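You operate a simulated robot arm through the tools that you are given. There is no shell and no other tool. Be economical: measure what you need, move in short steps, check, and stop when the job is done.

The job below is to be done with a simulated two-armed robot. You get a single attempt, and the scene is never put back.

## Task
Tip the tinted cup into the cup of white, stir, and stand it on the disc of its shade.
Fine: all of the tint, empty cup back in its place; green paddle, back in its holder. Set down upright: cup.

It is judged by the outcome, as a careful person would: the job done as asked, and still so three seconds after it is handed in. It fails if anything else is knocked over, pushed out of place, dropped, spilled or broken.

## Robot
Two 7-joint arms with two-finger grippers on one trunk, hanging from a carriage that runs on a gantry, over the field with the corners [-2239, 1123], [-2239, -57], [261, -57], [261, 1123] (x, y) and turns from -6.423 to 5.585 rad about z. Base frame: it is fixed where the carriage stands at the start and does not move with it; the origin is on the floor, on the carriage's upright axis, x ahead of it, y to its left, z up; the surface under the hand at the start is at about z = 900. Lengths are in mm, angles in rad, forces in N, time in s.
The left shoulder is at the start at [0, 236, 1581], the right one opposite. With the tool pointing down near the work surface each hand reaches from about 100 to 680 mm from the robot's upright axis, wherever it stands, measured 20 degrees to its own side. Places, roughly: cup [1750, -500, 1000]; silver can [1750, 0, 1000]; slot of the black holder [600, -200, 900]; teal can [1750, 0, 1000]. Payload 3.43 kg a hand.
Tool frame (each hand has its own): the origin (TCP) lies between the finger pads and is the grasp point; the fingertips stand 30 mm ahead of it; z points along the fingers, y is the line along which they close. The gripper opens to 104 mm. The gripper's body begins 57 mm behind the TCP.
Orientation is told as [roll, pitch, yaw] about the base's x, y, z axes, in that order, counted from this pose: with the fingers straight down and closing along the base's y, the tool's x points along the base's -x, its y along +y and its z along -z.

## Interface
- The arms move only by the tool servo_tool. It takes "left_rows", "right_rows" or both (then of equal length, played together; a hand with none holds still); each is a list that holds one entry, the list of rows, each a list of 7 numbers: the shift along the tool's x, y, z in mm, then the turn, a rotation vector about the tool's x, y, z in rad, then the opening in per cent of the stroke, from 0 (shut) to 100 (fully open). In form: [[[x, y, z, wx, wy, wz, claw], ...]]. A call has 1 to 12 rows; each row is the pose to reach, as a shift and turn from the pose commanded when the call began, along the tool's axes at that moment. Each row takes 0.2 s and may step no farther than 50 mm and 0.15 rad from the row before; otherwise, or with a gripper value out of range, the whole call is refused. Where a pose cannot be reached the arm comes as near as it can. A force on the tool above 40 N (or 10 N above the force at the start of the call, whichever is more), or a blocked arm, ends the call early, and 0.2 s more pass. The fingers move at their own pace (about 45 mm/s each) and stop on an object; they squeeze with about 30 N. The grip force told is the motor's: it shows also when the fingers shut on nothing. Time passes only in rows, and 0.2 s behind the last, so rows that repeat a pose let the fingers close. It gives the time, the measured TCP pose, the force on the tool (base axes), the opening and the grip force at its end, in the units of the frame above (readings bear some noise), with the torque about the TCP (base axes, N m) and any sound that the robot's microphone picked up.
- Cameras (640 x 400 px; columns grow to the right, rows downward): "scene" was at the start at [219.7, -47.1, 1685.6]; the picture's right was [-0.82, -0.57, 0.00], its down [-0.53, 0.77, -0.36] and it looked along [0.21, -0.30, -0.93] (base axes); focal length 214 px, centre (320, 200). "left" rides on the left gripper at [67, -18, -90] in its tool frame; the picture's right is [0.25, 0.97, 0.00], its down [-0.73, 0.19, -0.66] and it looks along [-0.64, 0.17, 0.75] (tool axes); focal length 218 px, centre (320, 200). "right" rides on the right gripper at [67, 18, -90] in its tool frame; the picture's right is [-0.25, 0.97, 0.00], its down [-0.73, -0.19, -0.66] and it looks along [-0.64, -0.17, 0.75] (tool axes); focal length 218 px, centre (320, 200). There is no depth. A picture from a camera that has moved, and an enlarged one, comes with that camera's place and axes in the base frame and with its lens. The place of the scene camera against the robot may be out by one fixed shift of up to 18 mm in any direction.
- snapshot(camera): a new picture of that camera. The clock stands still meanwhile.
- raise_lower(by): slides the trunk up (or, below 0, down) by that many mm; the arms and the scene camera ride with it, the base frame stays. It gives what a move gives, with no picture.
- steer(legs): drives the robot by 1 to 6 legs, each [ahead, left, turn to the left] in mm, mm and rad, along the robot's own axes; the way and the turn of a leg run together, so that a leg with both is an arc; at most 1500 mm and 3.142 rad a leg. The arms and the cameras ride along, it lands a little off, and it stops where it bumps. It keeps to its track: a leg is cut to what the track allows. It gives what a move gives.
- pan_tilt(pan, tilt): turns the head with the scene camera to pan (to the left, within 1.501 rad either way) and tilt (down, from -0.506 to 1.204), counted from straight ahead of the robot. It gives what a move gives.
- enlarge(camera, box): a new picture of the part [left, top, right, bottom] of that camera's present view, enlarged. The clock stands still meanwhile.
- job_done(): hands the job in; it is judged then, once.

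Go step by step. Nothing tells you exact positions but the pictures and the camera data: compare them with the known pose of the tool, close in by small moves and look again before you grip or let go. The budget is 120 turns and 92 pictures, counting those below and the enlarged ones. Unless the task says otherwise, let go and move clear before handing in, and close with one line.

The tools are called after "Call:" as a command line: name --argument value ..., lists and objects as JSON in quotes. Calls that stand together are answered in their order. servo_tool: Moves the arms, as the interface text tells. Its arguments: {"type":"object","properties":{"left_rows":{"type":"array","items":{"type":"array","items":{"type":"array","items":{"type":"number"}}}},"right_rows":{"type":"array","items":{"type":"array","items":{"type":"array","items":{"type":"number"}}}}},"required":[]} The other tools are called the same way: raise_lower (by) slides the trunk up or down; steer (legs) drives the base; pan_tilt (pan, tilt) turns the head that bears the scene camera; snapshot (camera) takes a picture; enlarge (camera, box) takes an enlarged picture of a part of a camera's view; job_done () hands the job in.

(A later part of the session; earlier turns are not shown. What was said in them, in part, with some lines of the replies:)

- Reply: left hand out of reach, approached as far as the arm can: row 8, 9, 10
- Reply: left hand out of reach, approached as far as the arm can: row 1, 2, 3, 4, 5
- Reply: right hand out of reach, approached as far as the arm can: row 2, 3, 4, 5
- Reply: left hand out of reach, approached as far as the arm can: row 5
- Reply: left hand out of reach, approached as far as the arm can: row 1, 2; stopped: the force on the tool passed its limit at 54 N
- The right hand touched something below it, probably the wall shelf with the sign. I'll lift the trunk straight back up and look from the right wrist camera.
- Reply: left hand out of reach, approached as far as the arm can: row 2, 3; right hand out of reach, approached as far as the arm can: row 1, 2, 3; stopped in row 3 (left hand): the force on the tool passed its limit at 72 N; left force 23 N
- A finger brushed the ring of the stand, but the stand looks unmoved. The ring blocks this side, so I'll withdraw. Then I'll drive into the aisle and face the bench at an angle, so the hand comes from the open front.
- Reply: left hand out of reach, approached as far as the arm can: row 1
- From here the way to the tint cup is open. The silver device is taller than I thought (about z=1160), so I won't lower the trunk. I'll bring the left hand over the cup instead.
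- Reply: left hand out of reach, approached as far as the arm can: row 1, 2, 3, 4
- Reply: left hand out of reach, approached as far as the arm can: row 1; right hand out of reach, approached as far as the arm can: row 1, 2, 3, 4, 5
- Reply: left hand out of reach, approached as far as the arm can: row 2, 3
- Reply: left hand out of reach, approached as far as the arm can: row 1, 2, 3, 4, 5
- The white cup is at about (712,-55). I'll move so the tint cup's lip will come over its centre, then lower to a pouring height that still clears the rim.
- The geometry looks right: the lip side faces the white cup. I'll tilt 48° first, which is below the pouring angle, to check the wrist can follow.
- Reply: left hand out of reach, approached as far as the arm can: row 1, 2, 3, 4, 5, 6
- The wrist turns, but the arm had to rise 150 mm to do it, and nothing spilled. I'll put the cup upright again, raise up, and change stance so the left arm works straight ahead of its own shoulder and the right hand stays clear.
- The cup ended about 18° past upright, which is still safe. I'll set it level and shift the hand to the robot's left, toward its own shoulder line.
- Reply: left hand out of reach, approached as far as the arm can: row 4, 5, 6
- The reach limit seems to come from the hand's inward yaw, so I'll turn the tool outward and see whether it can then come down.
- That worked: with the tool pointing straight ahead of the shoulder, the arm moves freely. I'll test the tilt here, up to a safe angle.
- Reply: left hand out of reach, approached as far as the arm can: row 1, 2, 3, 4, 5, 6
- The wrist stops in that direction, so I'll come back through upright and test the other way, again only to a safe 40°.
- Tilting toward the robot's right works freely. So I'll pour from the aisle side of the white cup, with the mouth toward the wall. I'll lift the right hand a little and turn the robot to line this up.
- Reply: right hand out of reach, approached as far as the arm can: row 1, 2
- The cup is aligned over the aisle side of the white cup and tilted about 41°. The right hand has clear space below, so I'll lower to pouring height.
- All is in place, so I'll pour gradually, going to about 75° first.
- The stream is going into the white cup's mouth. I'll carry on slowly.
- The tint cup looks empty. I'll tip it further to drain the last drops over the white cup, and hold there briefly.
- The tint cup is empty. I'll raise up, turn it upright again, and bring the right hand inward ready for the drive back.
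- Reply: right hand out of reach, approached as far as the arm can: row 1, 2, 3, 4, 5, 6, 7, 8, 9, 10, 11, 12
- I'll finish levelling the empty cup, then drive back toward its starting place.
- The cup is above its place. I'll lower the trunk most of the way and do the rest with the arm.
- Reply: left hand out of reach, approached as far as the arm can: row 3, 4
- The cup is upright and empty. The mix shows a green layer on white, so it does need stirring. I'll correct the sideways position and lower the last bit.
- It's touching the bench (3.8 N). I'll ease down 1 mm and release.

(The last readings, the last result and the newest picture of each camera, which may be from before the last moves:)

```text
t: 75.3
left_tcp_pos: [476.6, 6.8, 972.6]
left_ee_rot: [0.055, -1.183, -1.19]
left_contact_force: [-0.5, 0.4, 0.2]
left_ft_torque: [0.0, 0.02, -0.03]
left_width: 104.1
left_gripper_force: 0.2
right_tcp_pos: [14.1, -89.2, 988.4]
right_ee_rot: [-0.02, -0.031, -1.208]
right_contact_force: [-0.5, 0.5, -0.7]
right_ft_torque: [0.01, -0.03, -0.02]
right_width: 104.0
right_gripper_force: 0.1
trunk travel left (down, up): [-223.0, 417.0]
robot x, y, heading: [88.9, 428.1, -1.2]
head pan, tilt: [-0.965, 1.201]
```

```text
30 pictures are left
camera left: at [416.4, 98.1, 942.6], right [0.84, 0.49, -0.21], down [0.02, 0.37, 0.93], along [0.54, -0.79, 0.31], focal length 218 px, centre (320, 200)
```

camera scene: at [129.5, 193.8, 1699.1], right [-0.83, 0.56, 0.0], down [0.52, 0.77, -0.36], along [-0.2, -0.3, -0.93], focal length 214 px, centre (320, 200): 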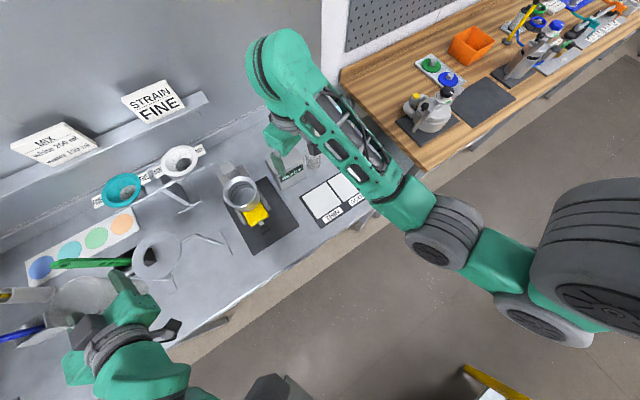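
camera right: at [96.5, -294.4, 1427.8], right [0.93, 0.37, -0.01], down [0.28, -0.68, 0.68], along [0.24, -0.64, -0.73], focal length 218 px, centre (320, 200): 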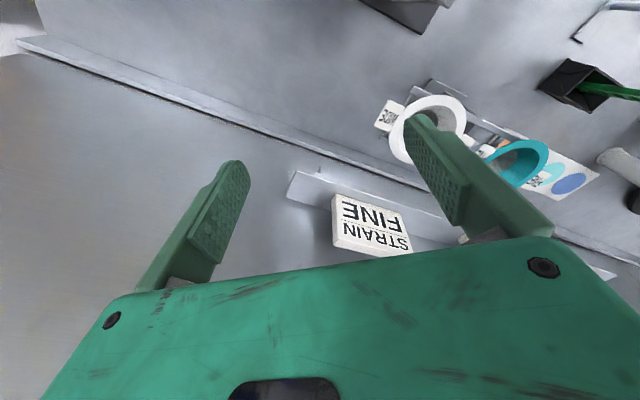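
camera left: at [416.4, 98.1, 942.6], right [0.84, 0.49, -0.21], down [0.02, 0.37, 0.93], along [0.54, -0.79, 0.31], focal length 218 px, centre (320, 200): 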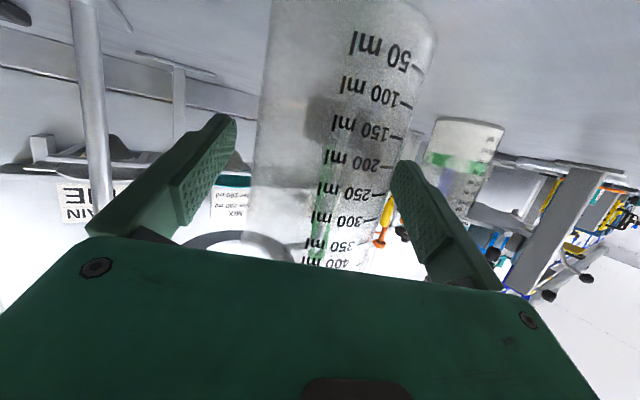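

The cup stands back in its place. I'll back the left hand straight out, raise the trunk, and move to a stance near the start, facing along the bench, so the right hand can take the paddle from above.

Call:
steer --legs '[[-150, 0, 0]]'

Call:
raise_lower --by 370

Call:
steer --legs '[[377, -36, 0], [0, 0, 1.2], [0, -220, 0]]'

Call:
snapshot --camera "scene"

Call:
snapshot --camera "right"

```text
t: 76.6
left_tcp_pos: [422.6, 142.4, 971.8]
left_ee_rot: [0.057, -1.181, -1.195]
left_contact_force: [0.0, 0.5, -0.2]
left_ft_torque: [-0.03, -0.03, 0.01]
left_width: 104.0
left_gripper_force: 0.1
right_tcp_pos: [-40.0, 48.5, 987.0]
right_ee_rot: [-0.022, -0.03, -1.209]
right_contact_force: [0.2, 0.1, 0.5]
right_ft_torque: [0.0, 0.0, 0.0]
right_width: 104.0
right_gripper_force: 0.1
trunk travel left (down, up): [-223.0, 417.0]
robot x, y, heading: [41.2, 563.5, -1.208]
head pan, tilt: [-0.965, 1.201]
```

```text
t: 80.2
left_tcp_pos: [422.6, 141.4, 1341.7]
left_ee_rot: [0.056, -1.18, -1.197]
left_contact_force: [-0.7, 0.0, 1.0]
left_ft_torque: [0.02, 0.02, -0.02]
left_width: 104.2
left_gripper_force: 0.0
right_tcp_pos: [-39.2, 48.1, 1357.2]
right_ee_rot: [-0.022, -0.03, -1.207]
right_contact_force: [0.1, -0.3, -0.4]
right_ft_torque: [-0.03, -0.01, 0.02]
right_width: 103.9
right_gripper_force: 0.1
trunk travel left (down, up): [-593.0, 47.0]
robot x, y, heading: [39.6, 563.7, -1.203]
head pan, tilt: [-0.965, 1.201]
```

```text
t: 86.9
left_tcp_pos: [669.2, 182.5, 1342.1]
left_ee_rot: [0.055, -1.183, 0.002]
left_contact_force: [0.4, 0.6, 0.3]
left_ft_torque: [0.04, 0.01, 0.02]
left_width: 103.8
left_gripper_force: 0.0
right_tcp_pos: [589.4, -280.6, 1356.9]
right_ee_rot: [-0.02, -0.032, -0.01]
right_contact_force: [0.6, -0.6, -0.5]
right_ft_torque: [0.02, 0.01, 0.01]
right_width: 104.1
right_gripper_force: 0.0
trunk travel left (down, up): [-593.0, 47.0]
robot x, y, heading: [139.4, -20.3, -0.011]
head pan, tilt: [-0.965, 1.201]
```

```text
29 pictures are left
camera scene: at [357.9, -68.2, 1788.1], right [-0.83, -0.56, 0.0], down [-0.53, 0.77, -0.36], along [0.2, -0.3, -0.93], focal length 214 px, centre (320, 200)
```

scene: 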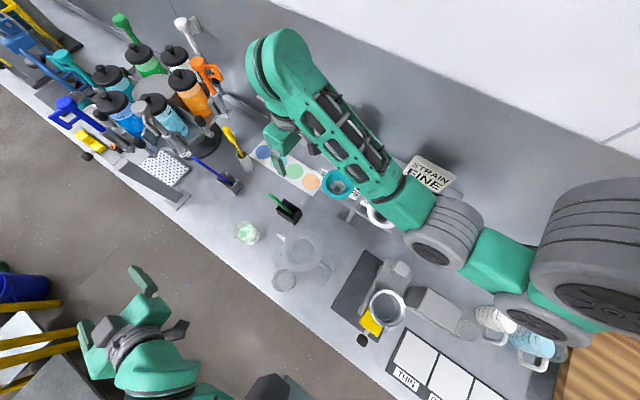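

```text
28 pictures are left
camera right: at [519.6, -260.6, 1445.9], right [0.26, 0.96, -0.01], down [0.71, -0.19, 0.68], along [0.66, -0.19, -0.73], focal length 218 px, centre (320, 200)
```

right: 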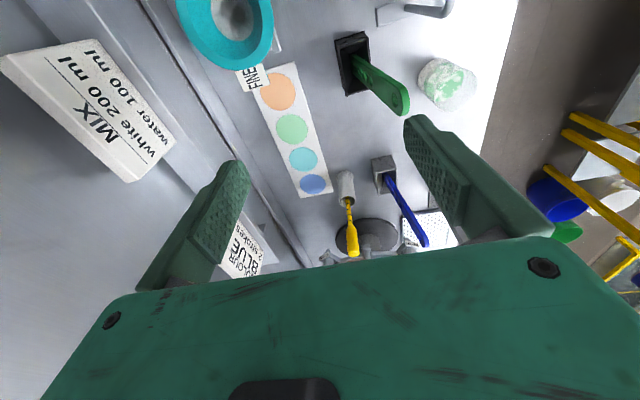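

From above I can see the paddle, the mix cup and the discs together. I'll zoom in on them.

Call:
enlarge --camera "right" --box '[320, 20, 480, 120]'

Call:
enlarge --camera "scene" --box '[200, 140, 360, 240]'

```text
4.00 times, centred on (400, 70) of right
camera zoom: at [519.6, -260.6, 1445.9], right [0.26, 0.96, -0.01], down [0.71, -0.19, 0.68], along [0.66, -0.19, -0.73], focal length 873 px, centre (0, 720)
```

zoom: 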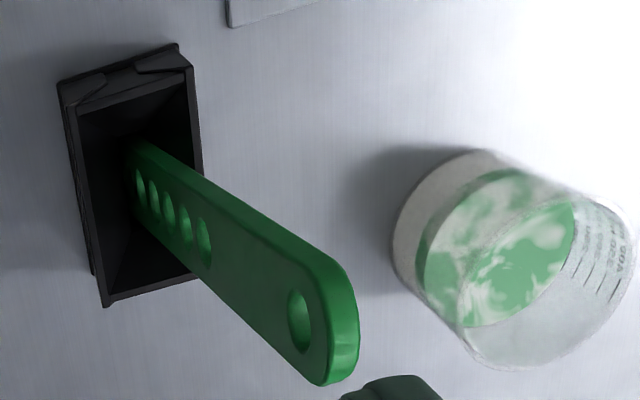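

```text
4.00 times, centred on (280, 190) of scene
camera zoom: at [357.9, -68.2, 1788.1], right [-0.83, -0.56, 0.0], down [-0.53, 0.77, -0.36], along [0.2, -0.3, -0.93], focal length 858 px, centre (480, 240)
```

zoom: 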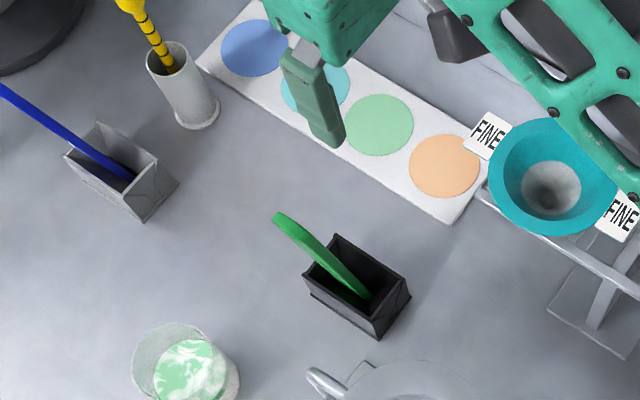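

The handle top is near (636,-191,1172). Its broad faces look along y and it leans about 9° toward +y. I'll bring the right hand above it, tilted to match.

Call:
servo_tool --right_rows '[[[-11, 24, 31, 0.03, 0.008, 0, 80], [-23, 49, 62, 0.065, 0.016, 0, 60], [-35, 73, 93, 0.1, 0.024, 0.005, 55], [-46, 98, 125, 0.13, 0.032, 0.01, 55], [-46, 98, 125, 0.13, 0.032, 0.01, 55]]]'

Call:
snapshot --camera "right"

Call:
enlarge --camera "scene" --box '[200, 140, 360, 240]'

```text
t: 88.1
left_tcp_pos: [669.9, 183.3, 1342.6]
left_ee_rot: [0.055, -1.184, 0.002]
left_contact_force: [-0.7, 0.0, 0.2]
left_ft_torque: [0.01, -0.04, 0.01]
left_width: 104.0
left_gripper_force: 0.0
right_tcp_pos: [641.4, -185.1, 1232.9]
right_ee_rot: [-0.15, -0.002, -0.024]
right_contact_force: [0.2, 0.1, 0.0]
right_ft_torque: [-0.04, -0.01, 0.01]
right_width: 57.1
right_gripper_force: 0.1
trunk travel left (down, up): [-593.0, 47.0]
robot x, y, heading: [140.2, -20.3, -0.007]
head pan, tilt: [-0.965, 1.201]
```

```text
25 pictures are left
camera right: at [574.7, -152.1, 1319.3], right [0.28, 0.95, -0.14], down [0.73, -0.11, 0.68], along [0.63, -0.29, -0.72], focal length 218 px, centre (320, 200)
```

right: 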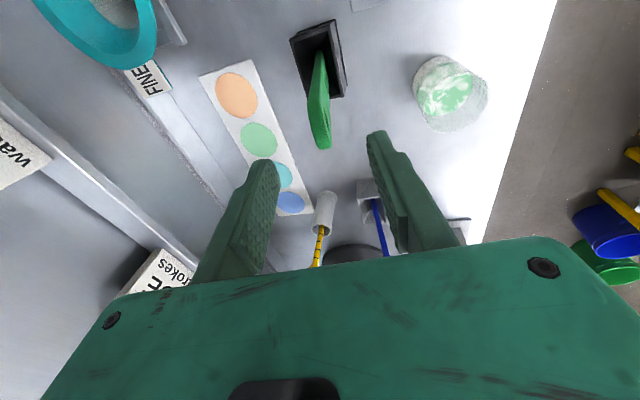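

```text
4.00 times, centred on (280, 190) of scene
camera zoom: at [357.9, -68.2, 1788.1], right [-0.83, -0.56, 0.0], down [-0.53, 0.77, -0.36], along [0.2, -0.3, -0.93], focal length 858 px, centre (480, 240)
```

zoom: 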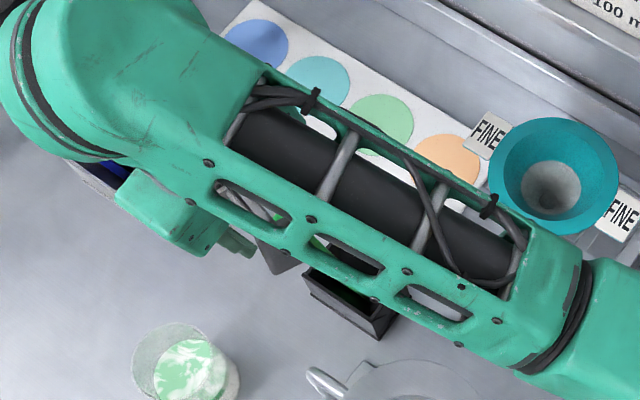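

The handle is lined up with the tool axis. I'll go down along it and close.

Call:
servo_tool --right_rows '[[[3, 0, 35, 0, 0, 0, 55], [6, 0, 70, 0, 0, 0, 55], [6, 0, 102, 0, 0, 0, 55], [6, 0, 102, 0, 0, 0, 30], [6, 0, 102, 0, 0, 0, 0], [6, 0, 102, 0, 0, 0, 0], [6, 0, 102, 0, 0, 0, 0]]]'

Call:
snapshot --camera "right"

```text
t: 89.7
left_tcp_pos: [670.4, 186.1, 1342.1]
left_ee_rot: [0.059, -1.183, 0.001]
left_contact_force: [0.2, 0.0, -1.1]
left_ft_torque: [-0.03, 0.01, 0.0]
left_width: 104.1
left_gripper_force: 0.1
right_tcp_pos: [634.7, -199.6, 1132.6]
right_ee_rot: [-0.145, 0.002, -0.023]
right_contact_force: [1.3, 7.9, -3.0]
right_ft_torque: [1.93, -0.32, 0.34]
right_width: 9.9
right_gripper_force: 29.9
trunk travel left (down, up): [-593.0, 47.0]
robot x, y, heading: [139.5, -19.6, -0.004]
head pan, tilt: [-0.965, 1.201]
```

```text
23 pictures are left
camera right: at [567.6, -166.7, 1220.0], right [0.27, 0.95, -0.14], down [0.73, -0.11, 0.68], along [0.63, -0.29, -0.72], focal length 218 px, centre (320, 200)
```

right: 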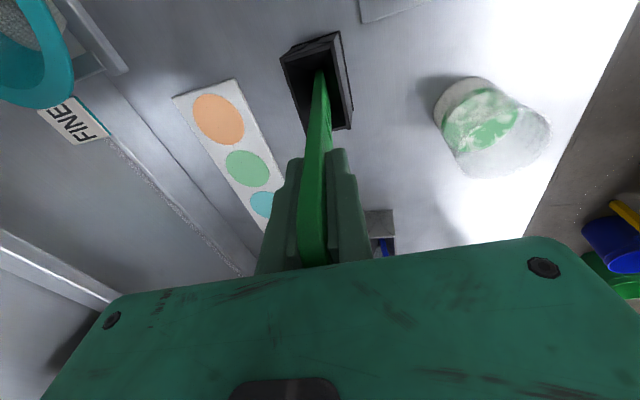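

The paddle is gripped (9.9 mm). I'll lift it along its own axis.

Call:
servo_tool --right_rows '[[[0, 0, -20, 0, 0, 0, 0], [0, 0, -50, 0, 0, 0, 0], [0, 0, -85, 0, 0, 0, 0], [0, 0, -120, 0, 0, 0, 0], [0, 0, -145, 0, 0, 0, 0]]]'

Call:
snapshot --camera "right"

Call:
enlarge --camera "scene" --box '[200, 140, 360, 240]'

```text
t: 90.9
left_tcp_pos: [669.3, 183.7, 1341.8]
left_ee_rot: [0.057, -1.184, 0.0]
left_contact_force: [0.4, 0.0, -0.1]
left_ft_torque: [0.0, -0.01, 0.0]
left_width: 104.3
left_gripper_force: 0.0
right_tcp_pos: [632.8, -180.8, 1274.8]
right_ee_rot: [-0.15, 0.001, -0.024]
right_contact_force: [0.8, 0.9, -0.9]
right_ft_torque: [0.05, 0.0, 0.0]
right_width: 9.0
right_gripper_force: 29.8
trunk travel left (down, up): [-593.0, 47.0]
robot x, y, heading: [138.0, -16.0, -0.007]
head pan, tilt: [-0.965, 1.201]
```

```text
22 pictures are left
camera right: at [566.9, -147.5, 1362.3], right [0.28, 0.95, -0.15], down [0.73, -0.11, 0.68], along [0.63, -0.29, -0.72], focal length 218 px, centre (320, 200)
```

right: 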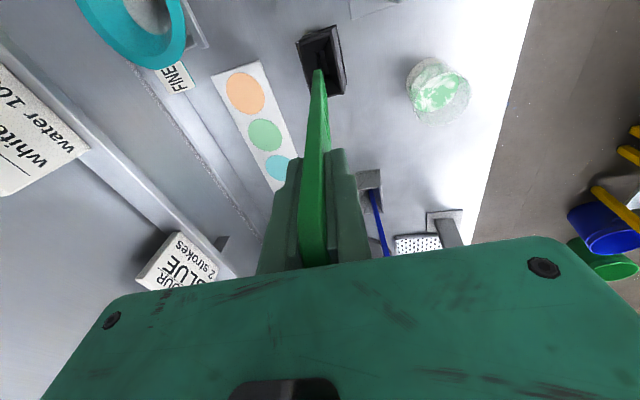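

```text
4.00 times, centred on (280, 190) of scene
camera zoom: at [357.9, -68.2, 1788.1], right [-0.83, -0.56, 0.0], down [-0.53, 0.77, -0.36], along [0.2, -0.3, -0.93], focal length 858 px, centre (480, 240)
```

zoom: 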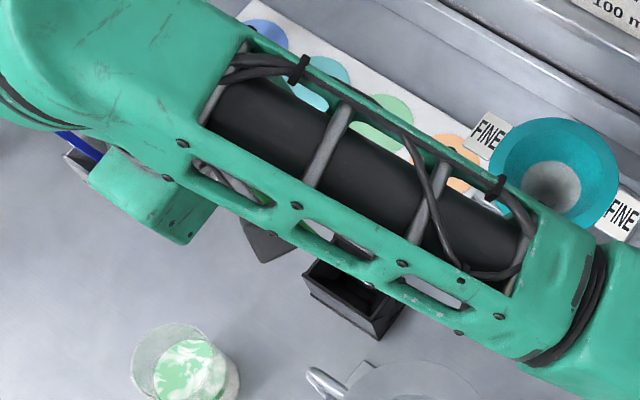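

The paddle is out of its holder, with its tip near z=1045. I'll carry it upright over the mix cup.

Call:
servo_tool --right_rows '[[[-16, 25, -6, -0.03, 0, 0, 0], [-32, 50, -12, -0.06, 0, 0, 0], [-48, 75, -18, -0.09, 0, 0, 0], [-64, 100, -23, -0.12, 0, 0, 0], [-79, 124, -27, -0.15, 0, 0, 0], [-79, 124, -27, -0.15, 0, 0, 0]]]'

Call:
enlarge --camera "right" --box '[240, 0, 400, 100]'

Call:
enlarge --camera "scene" --box '[180, 170, 340, 270]'

```text
t: 92.3
left_tcp_pos: [670.0, 183.5, 1342.1]
left_ee_rot: [0.054, -1.183, 0.003]
left_contact_force: [0.1, 0.5, -0.2]
left_ft_torque: [0.0, -0.01, 0.0]
left_width: 103.8
left_gripper_force: 0.0
right_tcp_pos: [717.0, -55.1, 1282.9]
right_ee_rot: [-0.001, 0.001, -0.022]
right_contact_force: [0.8, 0.4, 0.0]
right_ft_torque: [0.01, 0.01, -0.02]
right_width: 9.0
right_gripper_force: 30.2
trunk travel left (down, up): [-593.0, 47.0]
robot x, y, heading: [140.2, -19.2, -0.008]
head pan, tilt: [-0.965, 1.201]
```

```text
4.00 times, centred on (320, 50) of right
camera zoom: at [649.7, -34.6, 1374.4], right [0.28, 0.96, 0.0], down [0.72, -0.21, 0.66], along [0.63, -0.18, -0.75], focal length 873 px, centre (320, 800)
```

zoom: 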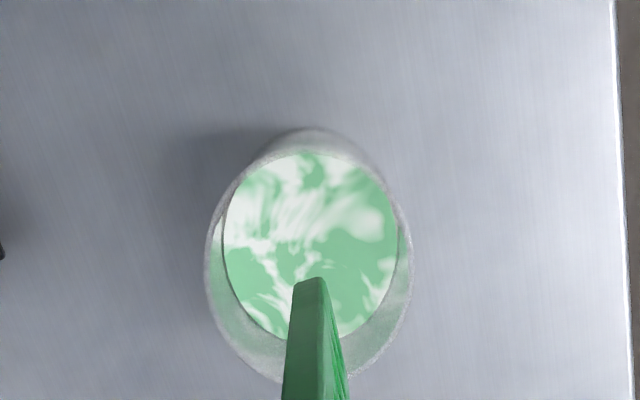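

```text
4.00 times, centred on (260, 220) of scene
camera zoom: at [357.8, -68.2, 1788.1], right [-0.83, -0.56, 0.0], down [-0.53, 0.77, -0.36], along [0.2, -0.3, -0.93], focal length 858 px, centre (560, 120)
```

zoom: 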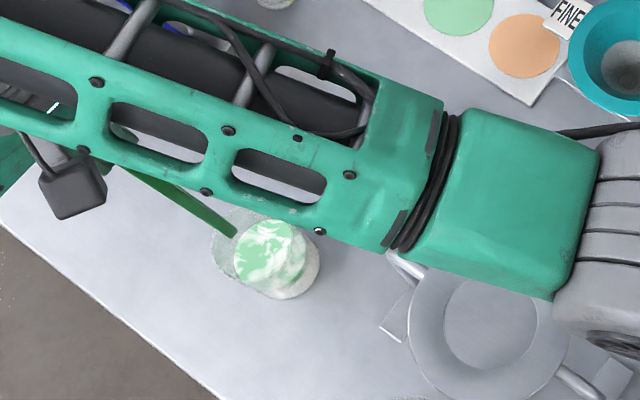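

The mix cup is centred at (710,-55). I'll nudge over and lower the paddle into it.

Call:
servo_tool --right_rows '[[[6, 0, 0, 0, 0, 0, 0], [6, 0, 30, 0, 0, 0, 0], [6, 0, 60, 0, 0, 0, 0], [6, 0, 90, 0, 0, 0, 0], [6, 0, 115, 0, 0, 0, 0], [6, 0, 131, 0, 0, 0, 0]]]'

Call:
enlarge --camera "right" --box '[240, 0, 400, 100]'

```text
t: 93.7
left_tcp_pos: [669.9, 183.0, 1343.1]
left_ee_rot: [0.057, -1.18, 0.002]
left_contact_force: [0.0, -0.1, 0.5]
left_ft_torque: [0.0, 0.01, 0.0]
left_width: 104.1
left_gripper_force: 0.1
right_tcp_pos: [710.7, -54.2, 1152.5]
right_ee_rot: [0.0, 0.0, -0.025]
right_contact_force: [-0.6, -0.2, -1.3]
right_ft_torque: [0.01, -0.03, 0.0]
right_width: 9.0
right_gripper_force: 29.6
trunk travel left (down, up): [-593.0, 47.0]
robot x, y, heading: [140.4, -20.8, -0.007]
head pan, tilt: [-0.965, 1.201]
```

```text
4.00 times, centred on (320, 50) of right
camera zoom: at [644.3, -35.2, 1243.2], right [0.28, 0.96, 0.0], down [0.72, -0.21, 0.66], along [0.63, -0.18, -0.75], focal length 873 px, centre (320, 800)
```

zoom: 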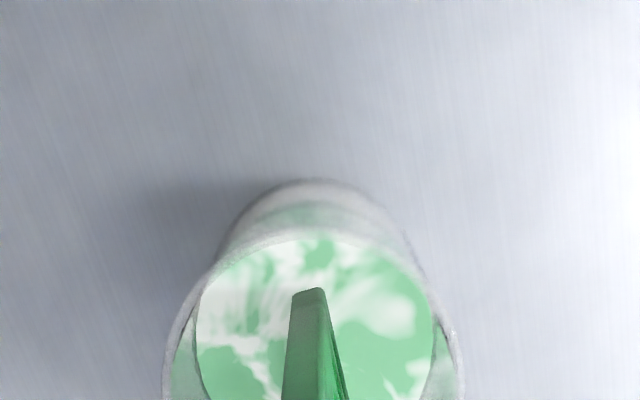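

The tip is below the surface. I'll stir with small circles.

Call:
servo_tool --right_rows '[[[0, 8, 3, 0, 0, 0, 0], [0, 16, 6, 0, 0, 0, 0], [9, 8, 6, 0, 0, 0, 0], [9, -8, 6, 0, 0, 0, 0], [0, -16, 6, 0, 0, 0, 0], [-9, -8, 6, 0, 0, 0, 0], [-9, 8, 6, 0, 0, 0, 0], [0, 16, 6, 0, 0, 0, 0], [9, 8, 6, 0, 0, 0, 0], [9, -8, 6, 0, 0, 0, 0], [0, -16, 6, 0, 0, 0, 0], [0, 0, 6, 0, 0, 0, 0]]]'

Call:
servo_tool --right_rows '[[[0, 16, 0, 0, 0, 0, 0], [9, 8, 0, 0, 0, 0, 0], [9, -8, 0, 0, 0, 0, 0], [0, -16, 0, 0, 0, 0, 0], [-9, -8, 0, 0, 0, 0, 0], [-9, 8, 0, 0, 0, 0, 0], [0, 16, 0, 0, 0, 0, 0], [9, 8, 0, 0, 0, 0, 0], [9, -8, 0, 0, 0, 0, 0], [0, -16, 0, 0, 0, 0, 0], [-9, -8, 0, 0, 0, 0, 0], [0, 0, 0, 0, 0, 0, 0]]]'

Call:
enlarge --camera "right" --box '[240, 0, 400, 100]'

```text
t: 96.3
left_tcp_pos: [670.0, 183.9, 1341.8]
left_ee_rot: [0.056, -1.183, 0.002]
left_contact_force: [0.4, 1.0, -0.4]
left_ft_torque: [0.01, 0.0, 0.0]
left_width: 104.0
left_gripper_force: 0.0
right_tcp_pos: [710.8, -55.6, 1146.3]
right_ee_rot: [0.0, 0.002, -0.023]
right_contact_force: [0.2, -0.8, -0.5]
right_ft_torque: [0.0, 0.04, 0.03]
right_width: 9.3
right_gripper_force: 29.7
trunk travel left (down, up): [-593.0, 47.0]
robot x, y, heading: [136.8, -21.7, -0.007]
head pan, tilt: [-0.965, 1.201]
```

```text
t: 98.9
left_tcp_pos: [669.0, 183.7, 1342.4]
left_ee_rot: [0.056, -1.183, 0.002]
left_contact_force: [0.4, 0.3, 0.4]
left_ft_torque: [0.0, 0.01, 0.05]
left_width: 103.9
left_gripper_force: 0.0
right_tcp_pos: [709.6, -55.3, 1146.8]
right_ee_rot: [0.0, -0.001, -0.024]
right_contact_force: [0.3, -1.2, -0.2]
right_ft_torque: [-0.02, 0.02, 0.03]
right_width: 8.9
right_gripper_force: 30.0
trunk travel left (down, up): [-593.0, 47.0]
robot x, y, heading: [138.0, -17.8, -0.004]
head pan, tilt: [-0.965, 1.201]
```

```text
4.00 times, centred on (320, 50) of right
camera zoom: at [643.9, -35.4, 1237.4], right [0.28, 0.96, 0.0], down [0.72, -0.21, 0.66], along [0.63, -0.18, -0.75], focal length 873 px, centre (320, 800)
```

zoom: 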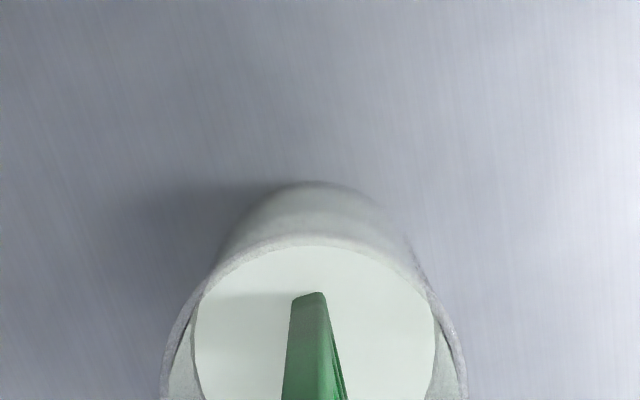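

The mix is now an even pale green. I'll lift the paddle out and let it drip over the cup.

Call:
servo_tool --right_rows '[[[0, 0, -20, 0, 0, 0, 0], [0, 0, -45, 0, 0, 0, 0], [0, 0, -70, 0, 0, 0, 0], [0, 0, -95, 0, 0, 0, 0], [0, 0, -120, 0, 0, 0, 0], [0, 0, -137, 0, 0, 0, 0], [0, 0, -137, 0, 0, 0, 0], [0, 0, -137, 0, 0, 0, 0], [0, 0, -137, 0, 0, 0, 0], [0, 0, -137, 0, 0, 0, 0], [0, 0, -137, 0, 0, 0, 0], [0, 0, -137, 0, 0, 0, 0]]]'

Call:
servo_tool --right_rows '[[[15, -25, 2, 0.03, 0, 0, 0], [30, -51, 3, 0.06, 0, 0, 0], [45, -76, 5, 0.09, 0, 0, 0], [60, -102, 6, 0.12, 0, 0, 0], [74.5, -127, 8, 0.15, 0, 0, 0], [74.5, -127, 8, 0.15, 0, 0, 0]]]'

Call:
snapshot --camera "right"

```text
t: 101.5
left_tcp_pos: [671.1, 183.7, 1342.5]
left_ee_rot: [0.057, -1.182, 0.0]
left_contact_force: [-0.4, -0.5, -0.3]
left_ft_torque: [0.04, 0.03, -0.02]
left_width: 104.2
left_gripper_force: 0.0
right_tcp_pos: [710.7, -56.8, 1283.9]
right_ee_rot: [0.0, 0.0, -0.024]
right_contact_force: [0.2, 0.8, -0.6]
right_ft_torque: [-0.04, 0.0, 0.01]
right_width: 9.0
right_gripper_force: 29.7
trunk travel left (down, up): [-593.0, 47.0]
robot x, y, heading: [141.5, -22.1, -0.009]
head pan, tilt: [-0.965, 1.201]
```

```text
t: 102.9
left_tcp_pos: [670.0, 183.5, 1342.1]
left_ee_rot: [0.054, -1.183, 0.001]
left_contact_force: [-0.4, -0.4, 0.8]
left_ft_torque: [0.0, -0.02, 0.0]
left_width: 104.1
left_gripper_force: 0.1
right_tcp_pos: [632.4, -181.2, 1275.1]
right_ee_rot: [-0.149, 0.0, -0.025]
right_contact_force: [0.5, -0.6, -1.0]
right_ft_torque: [0.01, 0.01, -0.01]
right_width: 9.3
right_gripper_force: 29.5
trunk travel left (down, up): [-593.0, 47.0]
robot x, y, heading: [134.9, -19.3, -0.011]
head pan, tilt: [-0.965, 1.201]
```

```text
16 pictures are left
camera right: at [566.0, -148.2, 1361.6], right [0.28, 0.95, -0.14], down [0.73, -0.11, 0.68], along [0.63, -0.29, -0.72], focal length 218 px, centre (320, 200)
```

right: 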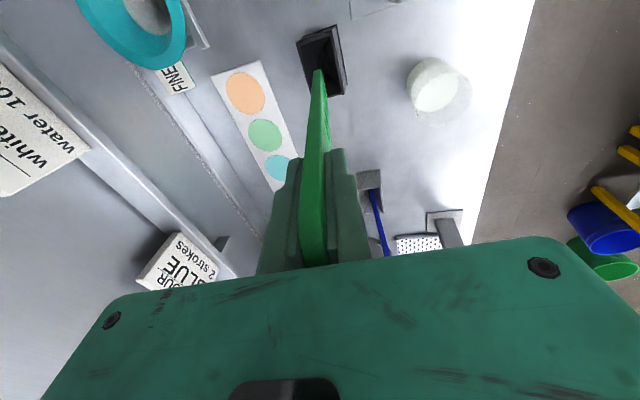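

The paddle is exactly where it came out, so I'll lower it back along the same line.

Call:
servo_tool --right_rows '[[[0, 0, 30, 0, 0, 0, 0], [0, 0, 60, 0, 0, 0, 0], [0, 0, 90, 0, 0, 0, 0], [0, 0, 115, 0, 0, 0, 0], [0, 0, 130, 0, 0, 0, 0], [0, 0, 142, 0, 0, 0, 0]]]'

Call:
snapshot --camera "right"

```text
t: 104.3
left_tcp_pos: [669.7, 184.5, 1342.8]
left_ee_rot: [0.059, -1.182, 0.0]
left_contact_force: [-0.1, -0.2, -0.8]
left_ft_torque: [-0.01, 0.03, 0.0]
left_width: 104.0
left_gripper_force: 0.0
right_tcp_pos: [633.8, -197.5, 1134.8]
right_ee_rot: [-0.144, -0.001, -0.022]
right_contact_force: [-1.1, 9.8, 6.9]
right_ft_torque: [2.15, 0.42, 0.34]
right_width: 9.5
right_gripper_force: 29.9
trunk travel left (down, up): [-593.0, 47.0]
robot x, y, heading: [136.3, -18.5, -0.007]
head pan, tilt: [-0.965, 1.201]
```

```text
15 pictures are left
camera right: at [566.7, -166.0, 1220.9], right [0.27, 0.95, -0.14], down [0.73, -0.11, 0.68], along [0.63, -0.29, -0.72], focal length 218 px, centre (320, 200)
```

right: 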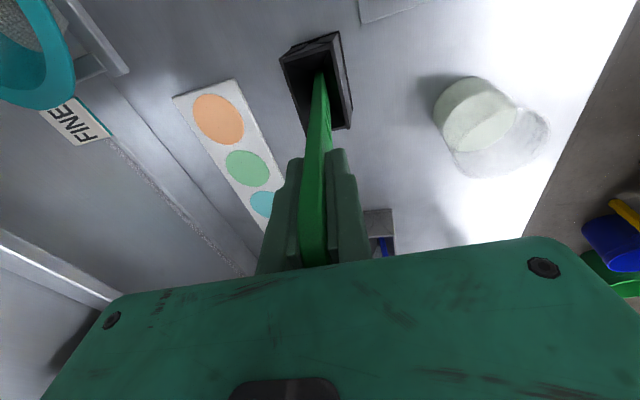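

It's home, with the same loads as when I took it. I'll open and withdraw upward.

Call:
servo_tool --right_rows '[[[0, 0, 0, 0, 0, 0, 20], [0, 0, 0, 0, 0, 0, 40], [0, 0, 0, 0, 0, 0, 55], [0, 0, 0, 0, 0, 0, 55], [0, 0, -35, 0, 0, 0, 55], [0, 0, -70, 0, 0, 0, 55], [0, 0, -110, 0, 0, 0, 55], [0, 0, -150, 0, 0, 0, 55]]]'

Call:
snapshot --camera "right"

```text
t: 106.1
left_tcp_pos: [669.9, 184.0, 1343.2]
left_ee_rot: [0.055, -1.185, 0.001]
left_contact_force: [-0.1, 0.0, -1.1]
left_ft_torque: [-0.02, 0.0, 0.03]
left_width: 104.0
left_gripper_force: 0.1
right_tcp_pos: [634.7, -179.5, 1280.0]
right_ee_rot: [-0.149, 0.004, -0.025]
right_contact_force: [-0.2, -0.1, 0.3]
right_ft_torque: [0.0, 0.01, 0.03]
right_width: 57.0
right_gripper_force: 0.1
trunk travel left (down, up): [-593.0, 47.0]
robot x, y, heading: [136.3, -21.0, -0.004]
head pan, tilt: [-0.965, 1.201]
```

```text
14 pictures are left
camera right: at [567.4, -145.0, 1367.5], right [0.28, 0.95, -0.15], down [0.73, -0.11, 0.68], along [0.63, -0.29, -0.72], focal length 218 px, centre (320, 200)
```

right: 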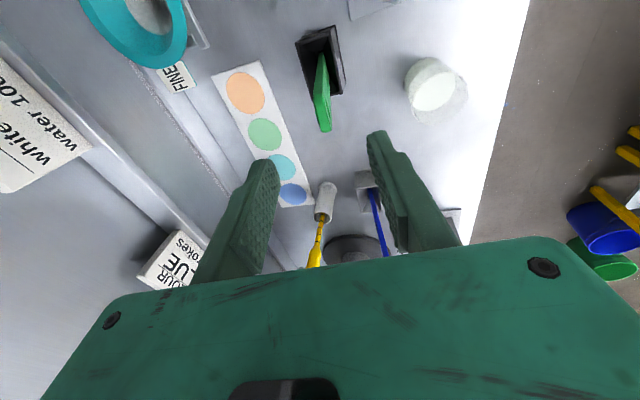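

The paddle is back in its holder. Next is the cup: I'll bring the open right hand over it and lower the trunk to a comfortable height.

Call:
servo_tool --right_rows '[[[-14, 27, 0, -0.03, 0, 0, 70], [-28, 54, 5, -0.06, 0, 0, 85], [-43, 81, 15, -0.09, 0, 0, 100], [-58, 108, 30, -0.12, 0, 0, 100], [-72, 135, 46, -0.149, 0, 0, 100], [-72, 135, 46, -0.149, 0, 0, 100]]]'

Call:
raise_lower --by -100

Call:
snapshot --camera "right"

```text
t: 107.5
left_tcp_pos: [670.1, 183.8, 1343.2]
left_ee_rot: [0.054, -1.183, 0.001]
left_contact_force: [-0.2, -0.4, 0.7]
left_ft_torque: [0.01, -0.03, 0.01]
left_width: 104.0
left_gripper_force: 0.1
right_tcp_pos: [706.9, -55.1, 1217.2]
right_ee_rot: [0.0, 0.0, -0.024]
right_contact_force: [0.0, 0.6, 0.0]
right_ft_torque: [-0.01, 0.0, -0.02]
right_width: 104.1
right_gripper_force: 0.0
trunk travel left (down, up): [-593.0, 47.0]
robot x, y, heading: [139.7, -15.9, -0.005]
head pan, tilt: [-0.965, 1.201]
```

```text
t: 108.8
left_tcp_pos: [669.3, 182.9, 1242.2]
left_ee_rot: [0.056, -1.184, 0.0]
left_contact_force: [0.3, 0.5, -0.2]
left_ft_torque: [0.01, -0.01, 0.0]
left_width: 103.7
left_gripper_force: 0.0
right_tcp_pos: [707.2, -55.3, 1118.2]
right_ee_rot: [0.0, -0.002, -0.024]
right_contact_force: [-0.4, 0.5, 0.9]
right_ft_torque: [-0.03, 0.03, 0.03]
right_width: 103.9
right_gripper_force: 0.1
trunk travel left (down, up): [-493.0, 147.0]
robot x, y, heading: [136.6, -25.7, -0.013]
head pan, tilt: [-0.965, 1.201]
```

```text
13 pictures are left
camera right: at [641.3, -34.9, 1209.0], right [0.28, 0.96, 0.0], down [0.72, -0.21, 0.66], along [0.63, -0.18, -0.75], focal length 218 px, centre (320, 200)
```

right: 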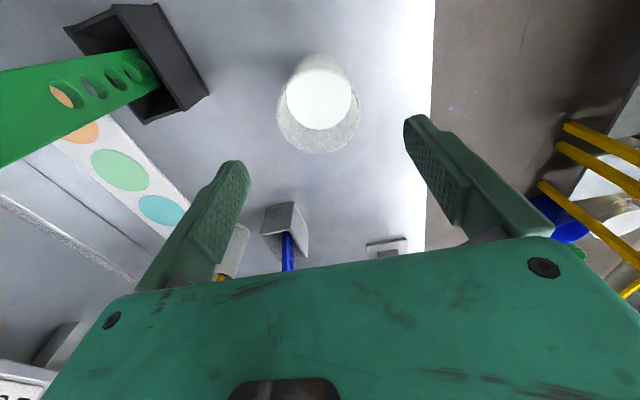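

The cup sits centred between the fingers at about (709,-54). I'll come down around it and close.

Call:
servo_tool --right_rows '[[[-2, 0, 40, 0, 0, 0, 100], [-2, 0, 80, 0, 0, 0, 100], [-2, 0, 115, 0, 0, 0, 100], [-2, 0, 146, 0, 0, 0, 100], [-2, 0, 146, 0, 0, 0, 100]]]'

Call:
snapshot --camera "right"

```text
t: 110.0
left_tcp_pos: [670.0, 183.7, 1243.2]
left_ee_rot: [0.055, -1.182, 0.002]
left_contact_force: [-0.3, 0.5, -0.7]
left_ft_torque: [0.0, 0.02, 0.05]
left_width: 103.9
left_gripper_force: 0.1
right_tcp_pos: [710.1, -55.3, 971.0]
right_ee_rot: [0.0, -0.002, -0.024]
right_contact_force: [-0.2, -0.9, -0.4]
right_ft_torque: [0.0, -0.02, 0.0]
right_width: 103.9
right_gripper_force: 0.0
trunk travel left (down, up): [-493.0, 147.0]
robot x, y, heading: [139.7, -18.5, -0.004]
head pan, tilt: [-0.965, 1.201]
```

```text
12 pictures are left
camera right: at [643.3, -36.3, 1062.5], right [0.28, 0.96, 0.0], down [0.72, -0.21, 0.66], along [0.63, -0.18, -0.75], focal length 218 px, centre (320, 200)
```

right: 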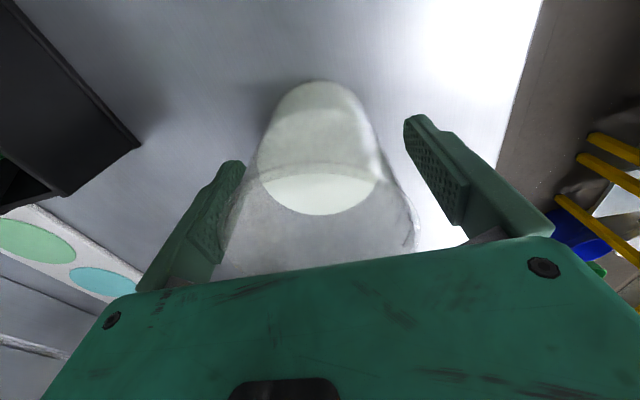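

The fingers straddle the cup evenly, so I'll close on it and lift with the trunk.

Call:
servo_tool --right_rows '[[[0, 0, 0, 0, 0, 0, 80], [0, 0, 0, 0, 0, 0, 65], [0, 0, 0, 0, 0, 0, 50], [0, 0, 0, 0, 0, 0, 40], [0, 0, 0, 0, 0, 0, 40]]]'

Call:
raise_lower --by 140

Call:
steer --legs '[[82, 0, 0], [0, -33, 0]]'

Call:
snapshot --camera "scene"

```text
t: 111.2
left_tcp_pos: [670.1, 182.9, 1242.1]
left_ee_rot: [0.055, -1.181, 0.002]
left_contact_force: [-0.3, -0.5, -0.3]
left_ft_torque: [0.0, -0.03, -0.02]
left_width: 103.9
left_gripper_force: 0.0
right_tcp_pos: [709.7, -56.5, 971.7]
right_ee_rot: [-0.002, 0.001, -0.024]
right_contact_force: [0.3, 0.4, 0.0]
right_ft_torque: [0.05, -0.03, -0.02]
right_width: 71.2
right_gripper_force: 30.1
trunk travel left (down, up): [-493.0, 147.0]
robot x, y, heading: [136.8, -20.2, -0.008]
head pan, tilt: [-0.965, 1.201]
```

```text
t: 112.9
left_tcp_pos: [670.3, 183.5, 1381.6]
left_ee_rot: [0.057, -1.183, 0.001]
left_contact_force: [-0.3, 0.1, 1.0]
left_ft_torque: [-0.02, 0.0, 0.01]
left_width: 104.0
left_gripper_force: 0.0
right_tcp_pos: [709.2, -56.6, 1111.7]
right_ee_rot: [-0.001, 0.0, -0.024]
right_contact_force: [-0.7, 0.5, -2.3]
right_ft_torque: [-0.02, -0.01, -0.01]
right_width: 71.0
right_gripper_force: 29.7
trunk travel left (down, up): [-633.0, 7.0]
robot x, y, heading: [136.4, -19.8, -0.007]
head pan, tilt: [-0.965, 1.201]
```

```text
t: 114.4
left_tcp_pos: [751.6, 152.0, 1382.2]
left_ee_rot: [0.057, -1.182, 0.004]
left_contact_force: [0.1, 0.9, 1.0]
left_ft_torque: [0.0, -0.05, 0.01]
left_width: 104.0
left_gripper_force: 0.1
right_tcp_pos: [793.1, -89.5, 1110.7]
right_ee_rot: [-0.001, 0.0, -0.022]
right_contact_force: [0.1, 1.3, -2.7]
right_ft_torque: [0.01, 0.05, -0.01]
right_width: 71.0
right_gripper_force: 29.8
trunk travel left (down, up): [-633.0, 7.0]
robot x, y, heading: [219.8, -55.4, -0.004]
head pan, tilt: [-0.965, 1.201]
```

```text
11 pictures are left
camera scene: at [440.4, -101.4, 1828.1], right [-0.83, -0.56, 0.0], down [-0.53, 0.77, -0.36], along [0.2, -0.3, -0.93], focal length 214 px, centre (320, 200)
```

scene: 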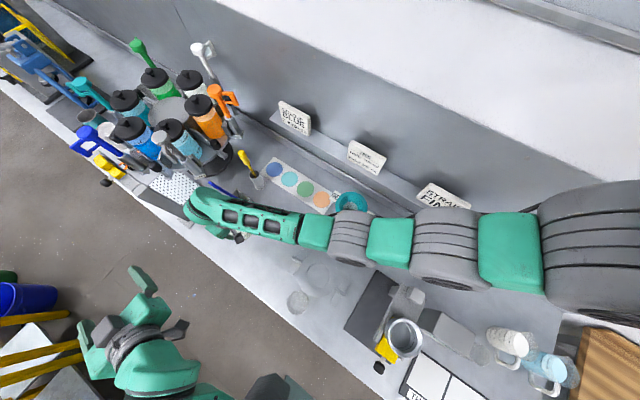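

The cup is held upright and high. I'll carry it across toward the discs, keeping to the far side of the paddle.

Call:
servo_tool --right_rows '[[[0, -40, 0, 0, 0, 0, 40], [0, -80, 0, 0, 0, 0, 40], [0, -120, 0, 0, 0, 0, 40], [0, -160, 0, 0, 0, 0, 40], [0, -200, 0, 0, 0, 0, 40], [0, -240, 0, 0, 0, 0, 40], [0, -280, 0, 0, 0, 0, 40], [0, -314, 0, 0, 0, 0, 40], [0, -314, 0, 0, 0, 0, 40]]]'

Call:
snapshot --camera "right"

```text
t: 116.4
left_tcp_pos: [752.6, 149.9, 1382.0]
left_ee_rot: [0.056, -1.182, 0.005]
left_contact_force: [-0.4, 0.1, -0.5]
left_ft_torque: [-0.04, -0.02, 0.01]
left_width: 104.1
left_gripper_force: 0.1
right_tcp_pos: [785.0, -401.6, 1113.0]
right_ee_rot: [-0.002, 0.0, -0.022]
right_contact_force: [0.5, 0.2, -2.5]
right_ft_torque: [0.01, 0.0, 0.02]
right_width: 71.0
right_gripper_force: 30.5
trunk travel left (down, up): [-633.0, 7.0]
robot x, y, heading: [222.0, -53.0, -0.008]
head pan, tilt: [-0.965, 1.201]
```

```text
10 pictures are left
camera right: at [718.4, -381.5, 1203.3], right [0.27, 0.96, 0.0], down [0.72, -0.21, 0.66], along [0.63, -0.18, -0.75], focal length 218 px, centre (320, 200)
```

right: 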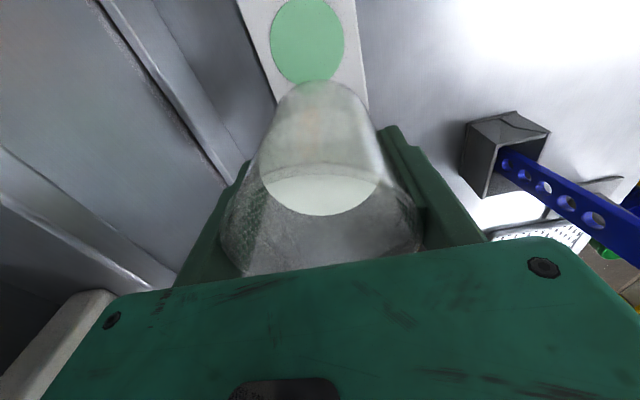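

The green disc centre reads as about (744,-402). I'll back up over it and lower most of the way.

Call:
steer --legs '[[-41, 0, 0]]'

Call:
raise_lower --by -115

Call:
snapshot --camera "right"

Call:
enlarge --camera "scene" --box '[220, 100, 380, 200]'

```text
t: 117.3
left_tcp_pos: [710.6, 152.0, 1382.2]
left_ee_rot: [0.056, -1.182, 0.004]
left_contact_force: [-0.3, 0.4, -0.6]
left_ft_torque: [0.03, -0.01, -0.04]
left_width: 103.9
left_gripper_force: 0.2
right_tcp_pos: [743.1, -402.2, 1111.8]
right_ee_rot: [0.0, -0.001, -0.022]
right_contact_force: [-0.5, -0.1, -1.9]
right_ft_torque: [-0.02, -0.02, -0.01]
right_width: 70.9
right_gripper_force: 29.6
trunk travel left (down, up): [-633.0, 7.0]
robot x, y, heading: [179.5, -59.3, -0.007]
head pan, tilt: [-0.965, 1.201]
```

```text
t: 118.8
left_tcp_pos: [710.1, 150.6, 1267.6]
left_ee_rot: [0.056, -1.184, 0.004]
left_contact_force: [-0.3, -0.6, -0.2]
left_ft_torque: [-0.02, 0.0, -0.01]
left_width: 104.1
left_gripper_force: 0.0
right_tcp_pos: [743.1, -401.2, 996.8]
right_ee_rot: [-0.001, 0.001, -0.024]
right_contact_force: [-1.1, 0.0, -2.1]
right_ft_torque: [-0.01, 0.03, 0.02]
right_width: 70.9
right_gripper_force: 30.0
trunk travel left (down, up): [-518.0, 122.0]
robot x, y, heading: [181.4, -48.5, -0.007]
head pan, tilt: [-0.965, 1.201]
```

```text
9 pictures are left
camera right: at [676.9, -380.9, 1088.3], right [0.28, 0.96, 0.0], down [0.72, -0.21, 0.66], along [0.63, -0.18, -0.75], focal length 218 px, centre (320, 200)
```

right: 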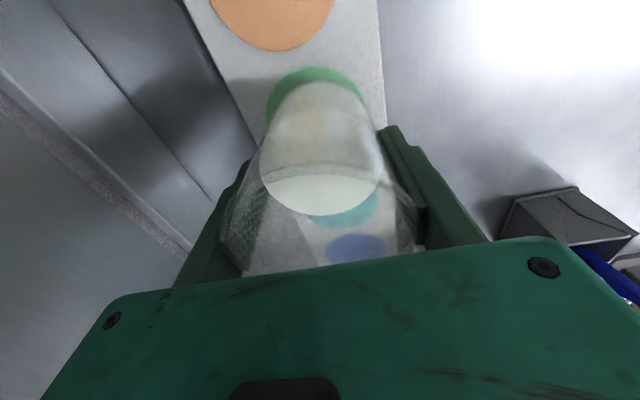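

```text
4.00 times, centred on (300, 150) of scene
camera zoom: at [398.8, -101.1, 1713.1], right [-0.83, -0.56, 0.0], down [-0.53, 0.77, -0.36], along [0.2, -0.3, -0.93], focal length 858 px, centre (400, 400)
```

zoom: 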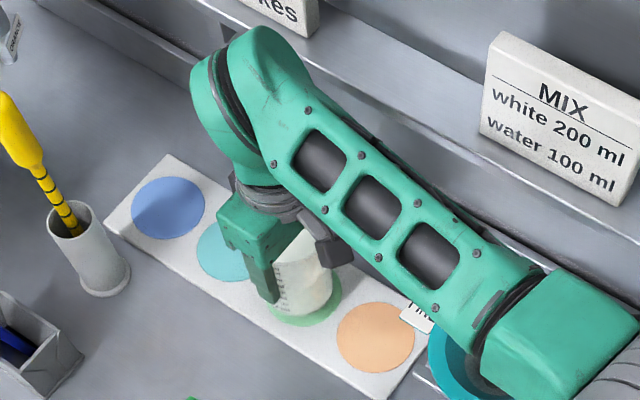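

The cup lines up with the green disc within about 2 mm. I'll lower gently.

Call:
raise_lower --by -19

Call:
raise_lower --by -2.5

```text
t: 119.4
left_tcp_pos: [709.3, 150.0, 1247.9]
left_ee_rot: [0.053, -1.182, 0.002]
left_contact_force: [-0.6, 0.1, -0.2]
left_ft_torque: [0.02, -0.02, -0.01]
left_width: 104.2
left_gripper_force: 0.1
right_tcp_pos: [745.9, -401.5, 979.8]
right_ee_rot: [-0.001, -0.005, -0.023]
right_contact_force: [-1.0, 1.8, 9.8]
right_ft_torque: [0.25, 0.25, 0.0]
right_width: 70.8
right_gripper_force: 30.6
trunk travel left (down, up): [-499.0, 141.0]
robot x, y, heading: [182.0, -52.4, -0.005]
head pan, tilt: [-0.965, 1.201]
```

```text
t: 119.9
left_tcp_pos: [710.8, 151.2, 1246.5]
left_ee_rot: [0.052, -1.184, 0.004]
left_contact_force: [-0.9, -0.2, 0.1]
left_ft_torque: [-0.02, 0.01, -0.03]
left_width: 103.9
left_gripper_force: 0.0
right_tcp_pos: [747.3, -401.2, 979.8]
right_ee_rot: [-0.002, -0.007, -0.022]
right_contact_force: [-8.2, 4.6, 31.3]
right_ft_torque: [0.41, 0.44, 0.09]
right_width: 70.7
right_gripper_force: 30.0
trunk travel left (down, up): [-497.0, 143.0]
robot x, y, heading: [175.3, -53.8, -0.0]
head pan, tilt: [-0.965, 1.201]
```

It's firmly on the disc. I'll ease the pressure back up a little and then open.

Call:
raise_lower --by 2

Call:
servo_tool --right_rows '[[[0, 0, 0, 0, 0, 0, 75], [0, 0, 0, 0, 0, 0, 85], [0, 0, 0, 0, 0, 0, 100], [0, 0, 0, 0, 0, 0, 100]]]'

Call:
snapshot --camera "right"

```text
t: 120.5
left_tcp_pos: [712.4, 149.5, 1249.0]
left_ee_rot: [0.053, -1.184, 0.007]
left_contact_force: [0.4, 0.6, -1.1]
left_ft_torque: [0.03, 0.01, 0.01]
left_width: 103.8
left_gripper_force: 0.0
right_tcp_pos: [746.0, -402.6, 980.2]
right_ee_rot: [-0.003, -0.006, -0.023]
right_contact_force: [2.1, 1.6, 20.8]
right_ft_torque: [0.35, -0.53, 0.02]
right_width: 70.9
right_gripper_force: 29.6
trunk travel left (down, up): [-499.0, 141.0]
robot x, y, heading: [180.0, -53.2, -0.006]
head pan, tilt: [-0.965, 1.201]
```

```text
t: 121.5
left_tcp_pos: [710.1, 150.7, 1248.7]
left_ee_rot: [0.056, -1.183, 0.004]
left_contact_force: [0.1, -0.5, 0.2]
left_ft_torque: [0.01, -0.01, 0.0]
left_width: 104.0
left_gripper_force: 0.0
right_tcp_pos: [743.7, -400.7, 977.9]
right_ee_rot: [0.0, 0.002, -0.023]
right_contact_force: [-0.9, 0.2, -0.7]
right_ft_torque: [-0.01, -0.01, 0.01]
right_width: 103.9
right_gripper_force: 0.0
trunk travel left (down, up): [-499.0, 141.0]
robot x, y, heading: [177.4, -51.7, -0.004]
head pan, tilt: [-0.965, 1.201]
```

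```text
7 pictures are left
camera right: at [676.7, -380.9, 1068.5], right [0.28, 0.96, 0.0], down [0.73, -0.21, 0.66], along [0.63, -0.18, -0.75], focal length 218 px, centre (320, 200)
```

right: 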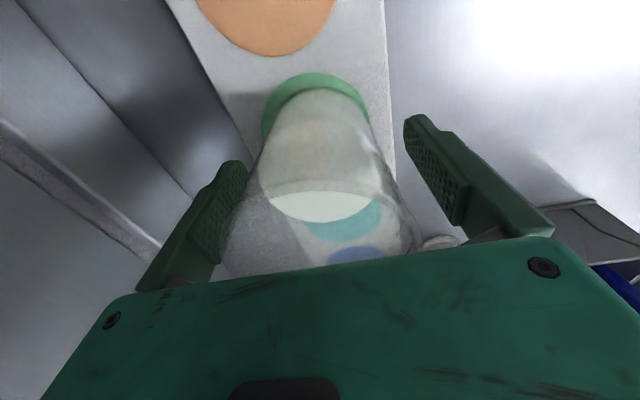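

The cup stands upright on the green disc. I'll withdraw straight up and check the whole scene.

Call:
servo_tool --right_rows '[[[0, 0, -30, 0, 0, 0, 100], [0, 0, -65, 0, 0, 0, 100], [0, 0, -105, 0, 0, 0, 100], [0, 0, -145, 0, 0, 0, 100], [0, 0, -185, 0, 0, 0, 100]]]'

Call:
raise_lower --by 130

Call:
snapshot --camera "right"

Call:
snapshot --camera "scene"

```text
t: 122.7
left_tcp_pos: [711.0, 151.3, 1247.8]
left_ee_rot: [0.057, -1.185, 0.003]
left_contact_force: [0.1, 0.6, -0.1]
left_ft_torque: [0.01, -0.03, -0.02]
left_width: 104.0
left_gripper_force: 0.0
right_tcp_pos: [743.0, -401.5, 1161.4]
right_ee_rot: [-0.002, -0.001, -0.023]
right_contact_force: [-0.9, -0.5, 0.7]
right_ft_torque: [-0.01, 0.02, -0.02]
right_width: 104.0
right_gripper_force: 0.1
trunk travel left (down, up): [-499.0, 141.0]
robot x, y, heading: [179.7, -54.5, -0.004]
head pan, tilt: [-0.965, 1.201]
```

```text
t: 124.2
left_tcp_pos: [709.6, 150.5, 1378.2]
left_ee_rot: [0.056, -1.181, 0.003]
left_contact_force: [0.4, -0.4, -0.4]
left_ft_torque: [-0.01, 0.0, 0.01]
left_width: 104.0
left_gripper_force: 0.0
right_tcp_pos: [743.5, -401.5, 1292.5]
right_ee_rot: [-0.001, 0.0, -0.023]
right_contact_force: [0.1, -0.5, 0.0]
right_ft_torque: [0.02, -0.01, 0.0]
right_width: 103.9
right_gripper_force: 0.0
trunk travel left (down, up): [-629.0, 11.0]
robot x, y, heading: [180.7, -51.2, -0.005]
head pan, tilt: [-0.965, 1.201]
```

```text
6 pictures are left
camera right: at [676.6, -381.9, 1382.7], right [0.28, 0.96, 0.0], down [0.72, -0.21, 0.66], along [0.63, -0.18, -0.75], focal length 218 px, centre (320, 200)
```

right: 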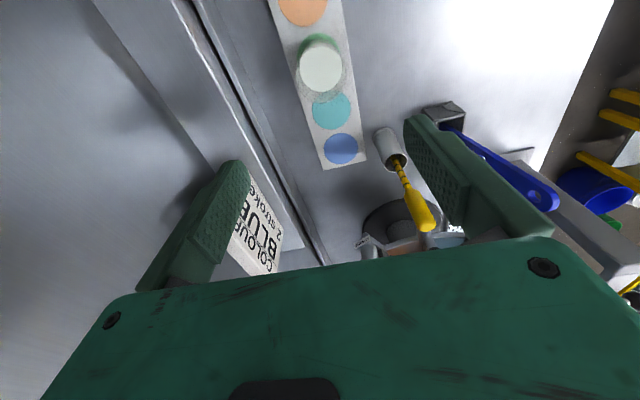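

```text
5 pictures are left
camera scene: at [398.8, -101.1, 1823.5], right [-0.83, -0.56, 0.0], down [-0.53, 0.77, -0.36], along [0.2, -0.3, -0.93], focal length 214 px, centre (320, 200)
```

scene: 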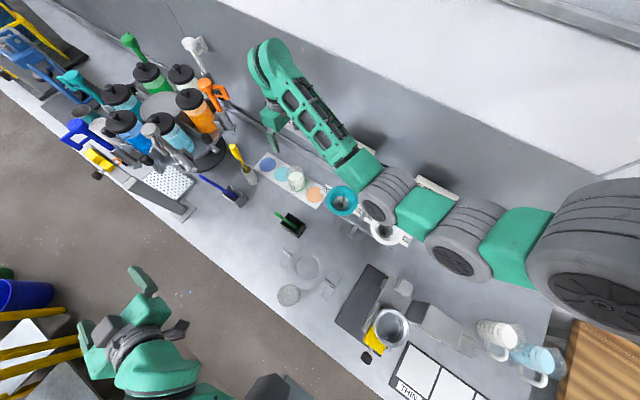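

Everything stands where it should. I'll take one closer look at the disc and the bench before handing in.

Call:
enlarge --camera "scene" --box '[220, 140, 380, 310]'

Call:
enlarge --camera "right" --box '[260, 0, 420, 100]'

```text
2.35 times, centred on (300, 225) of scene
camera zoom: at [398.8, -101.1, 1823.5], right [-0.83, -0.56, 0.0], down [-0.53, 0.77, -0.36], along [0.2, -0.3, -0.93], focal length 505 px, centre (367, 141)
```

zoom: 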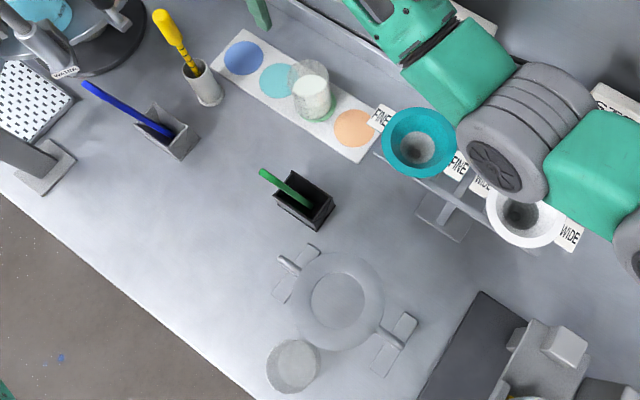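

```text
4.00 times, centred on (340, 50) of right
camera zoom: at [676.6, -381.9, 1382.7], right [0.28, 0.96, 0.0], down [0.72, -0.21, 0.66], along [0.63, -0.18, -0.75], focal length 873 px, centre (240, 800)
```

zoom: 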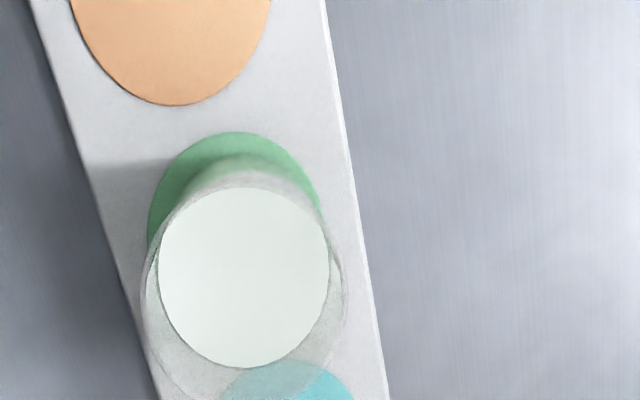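

All the tint is in the mix and the mix is stirred. The empty cup and the green paddle are back in their places, and the cup stands upright on the green disc. Nothing else is touching, so I'm handing in.

Call:
job_done

```text
The job is handed in.
```

The tint is all poured into the white and stirred to an even pale green. That cup stands upright on the green disc, a few millimetres off centre, and the empty tint cup and green paddle are back in place. On the way the right hand bumped the wall shelf or a sign on it, and the left hand bumped the ring stand; both looked unmoved in the pictures afterwards.
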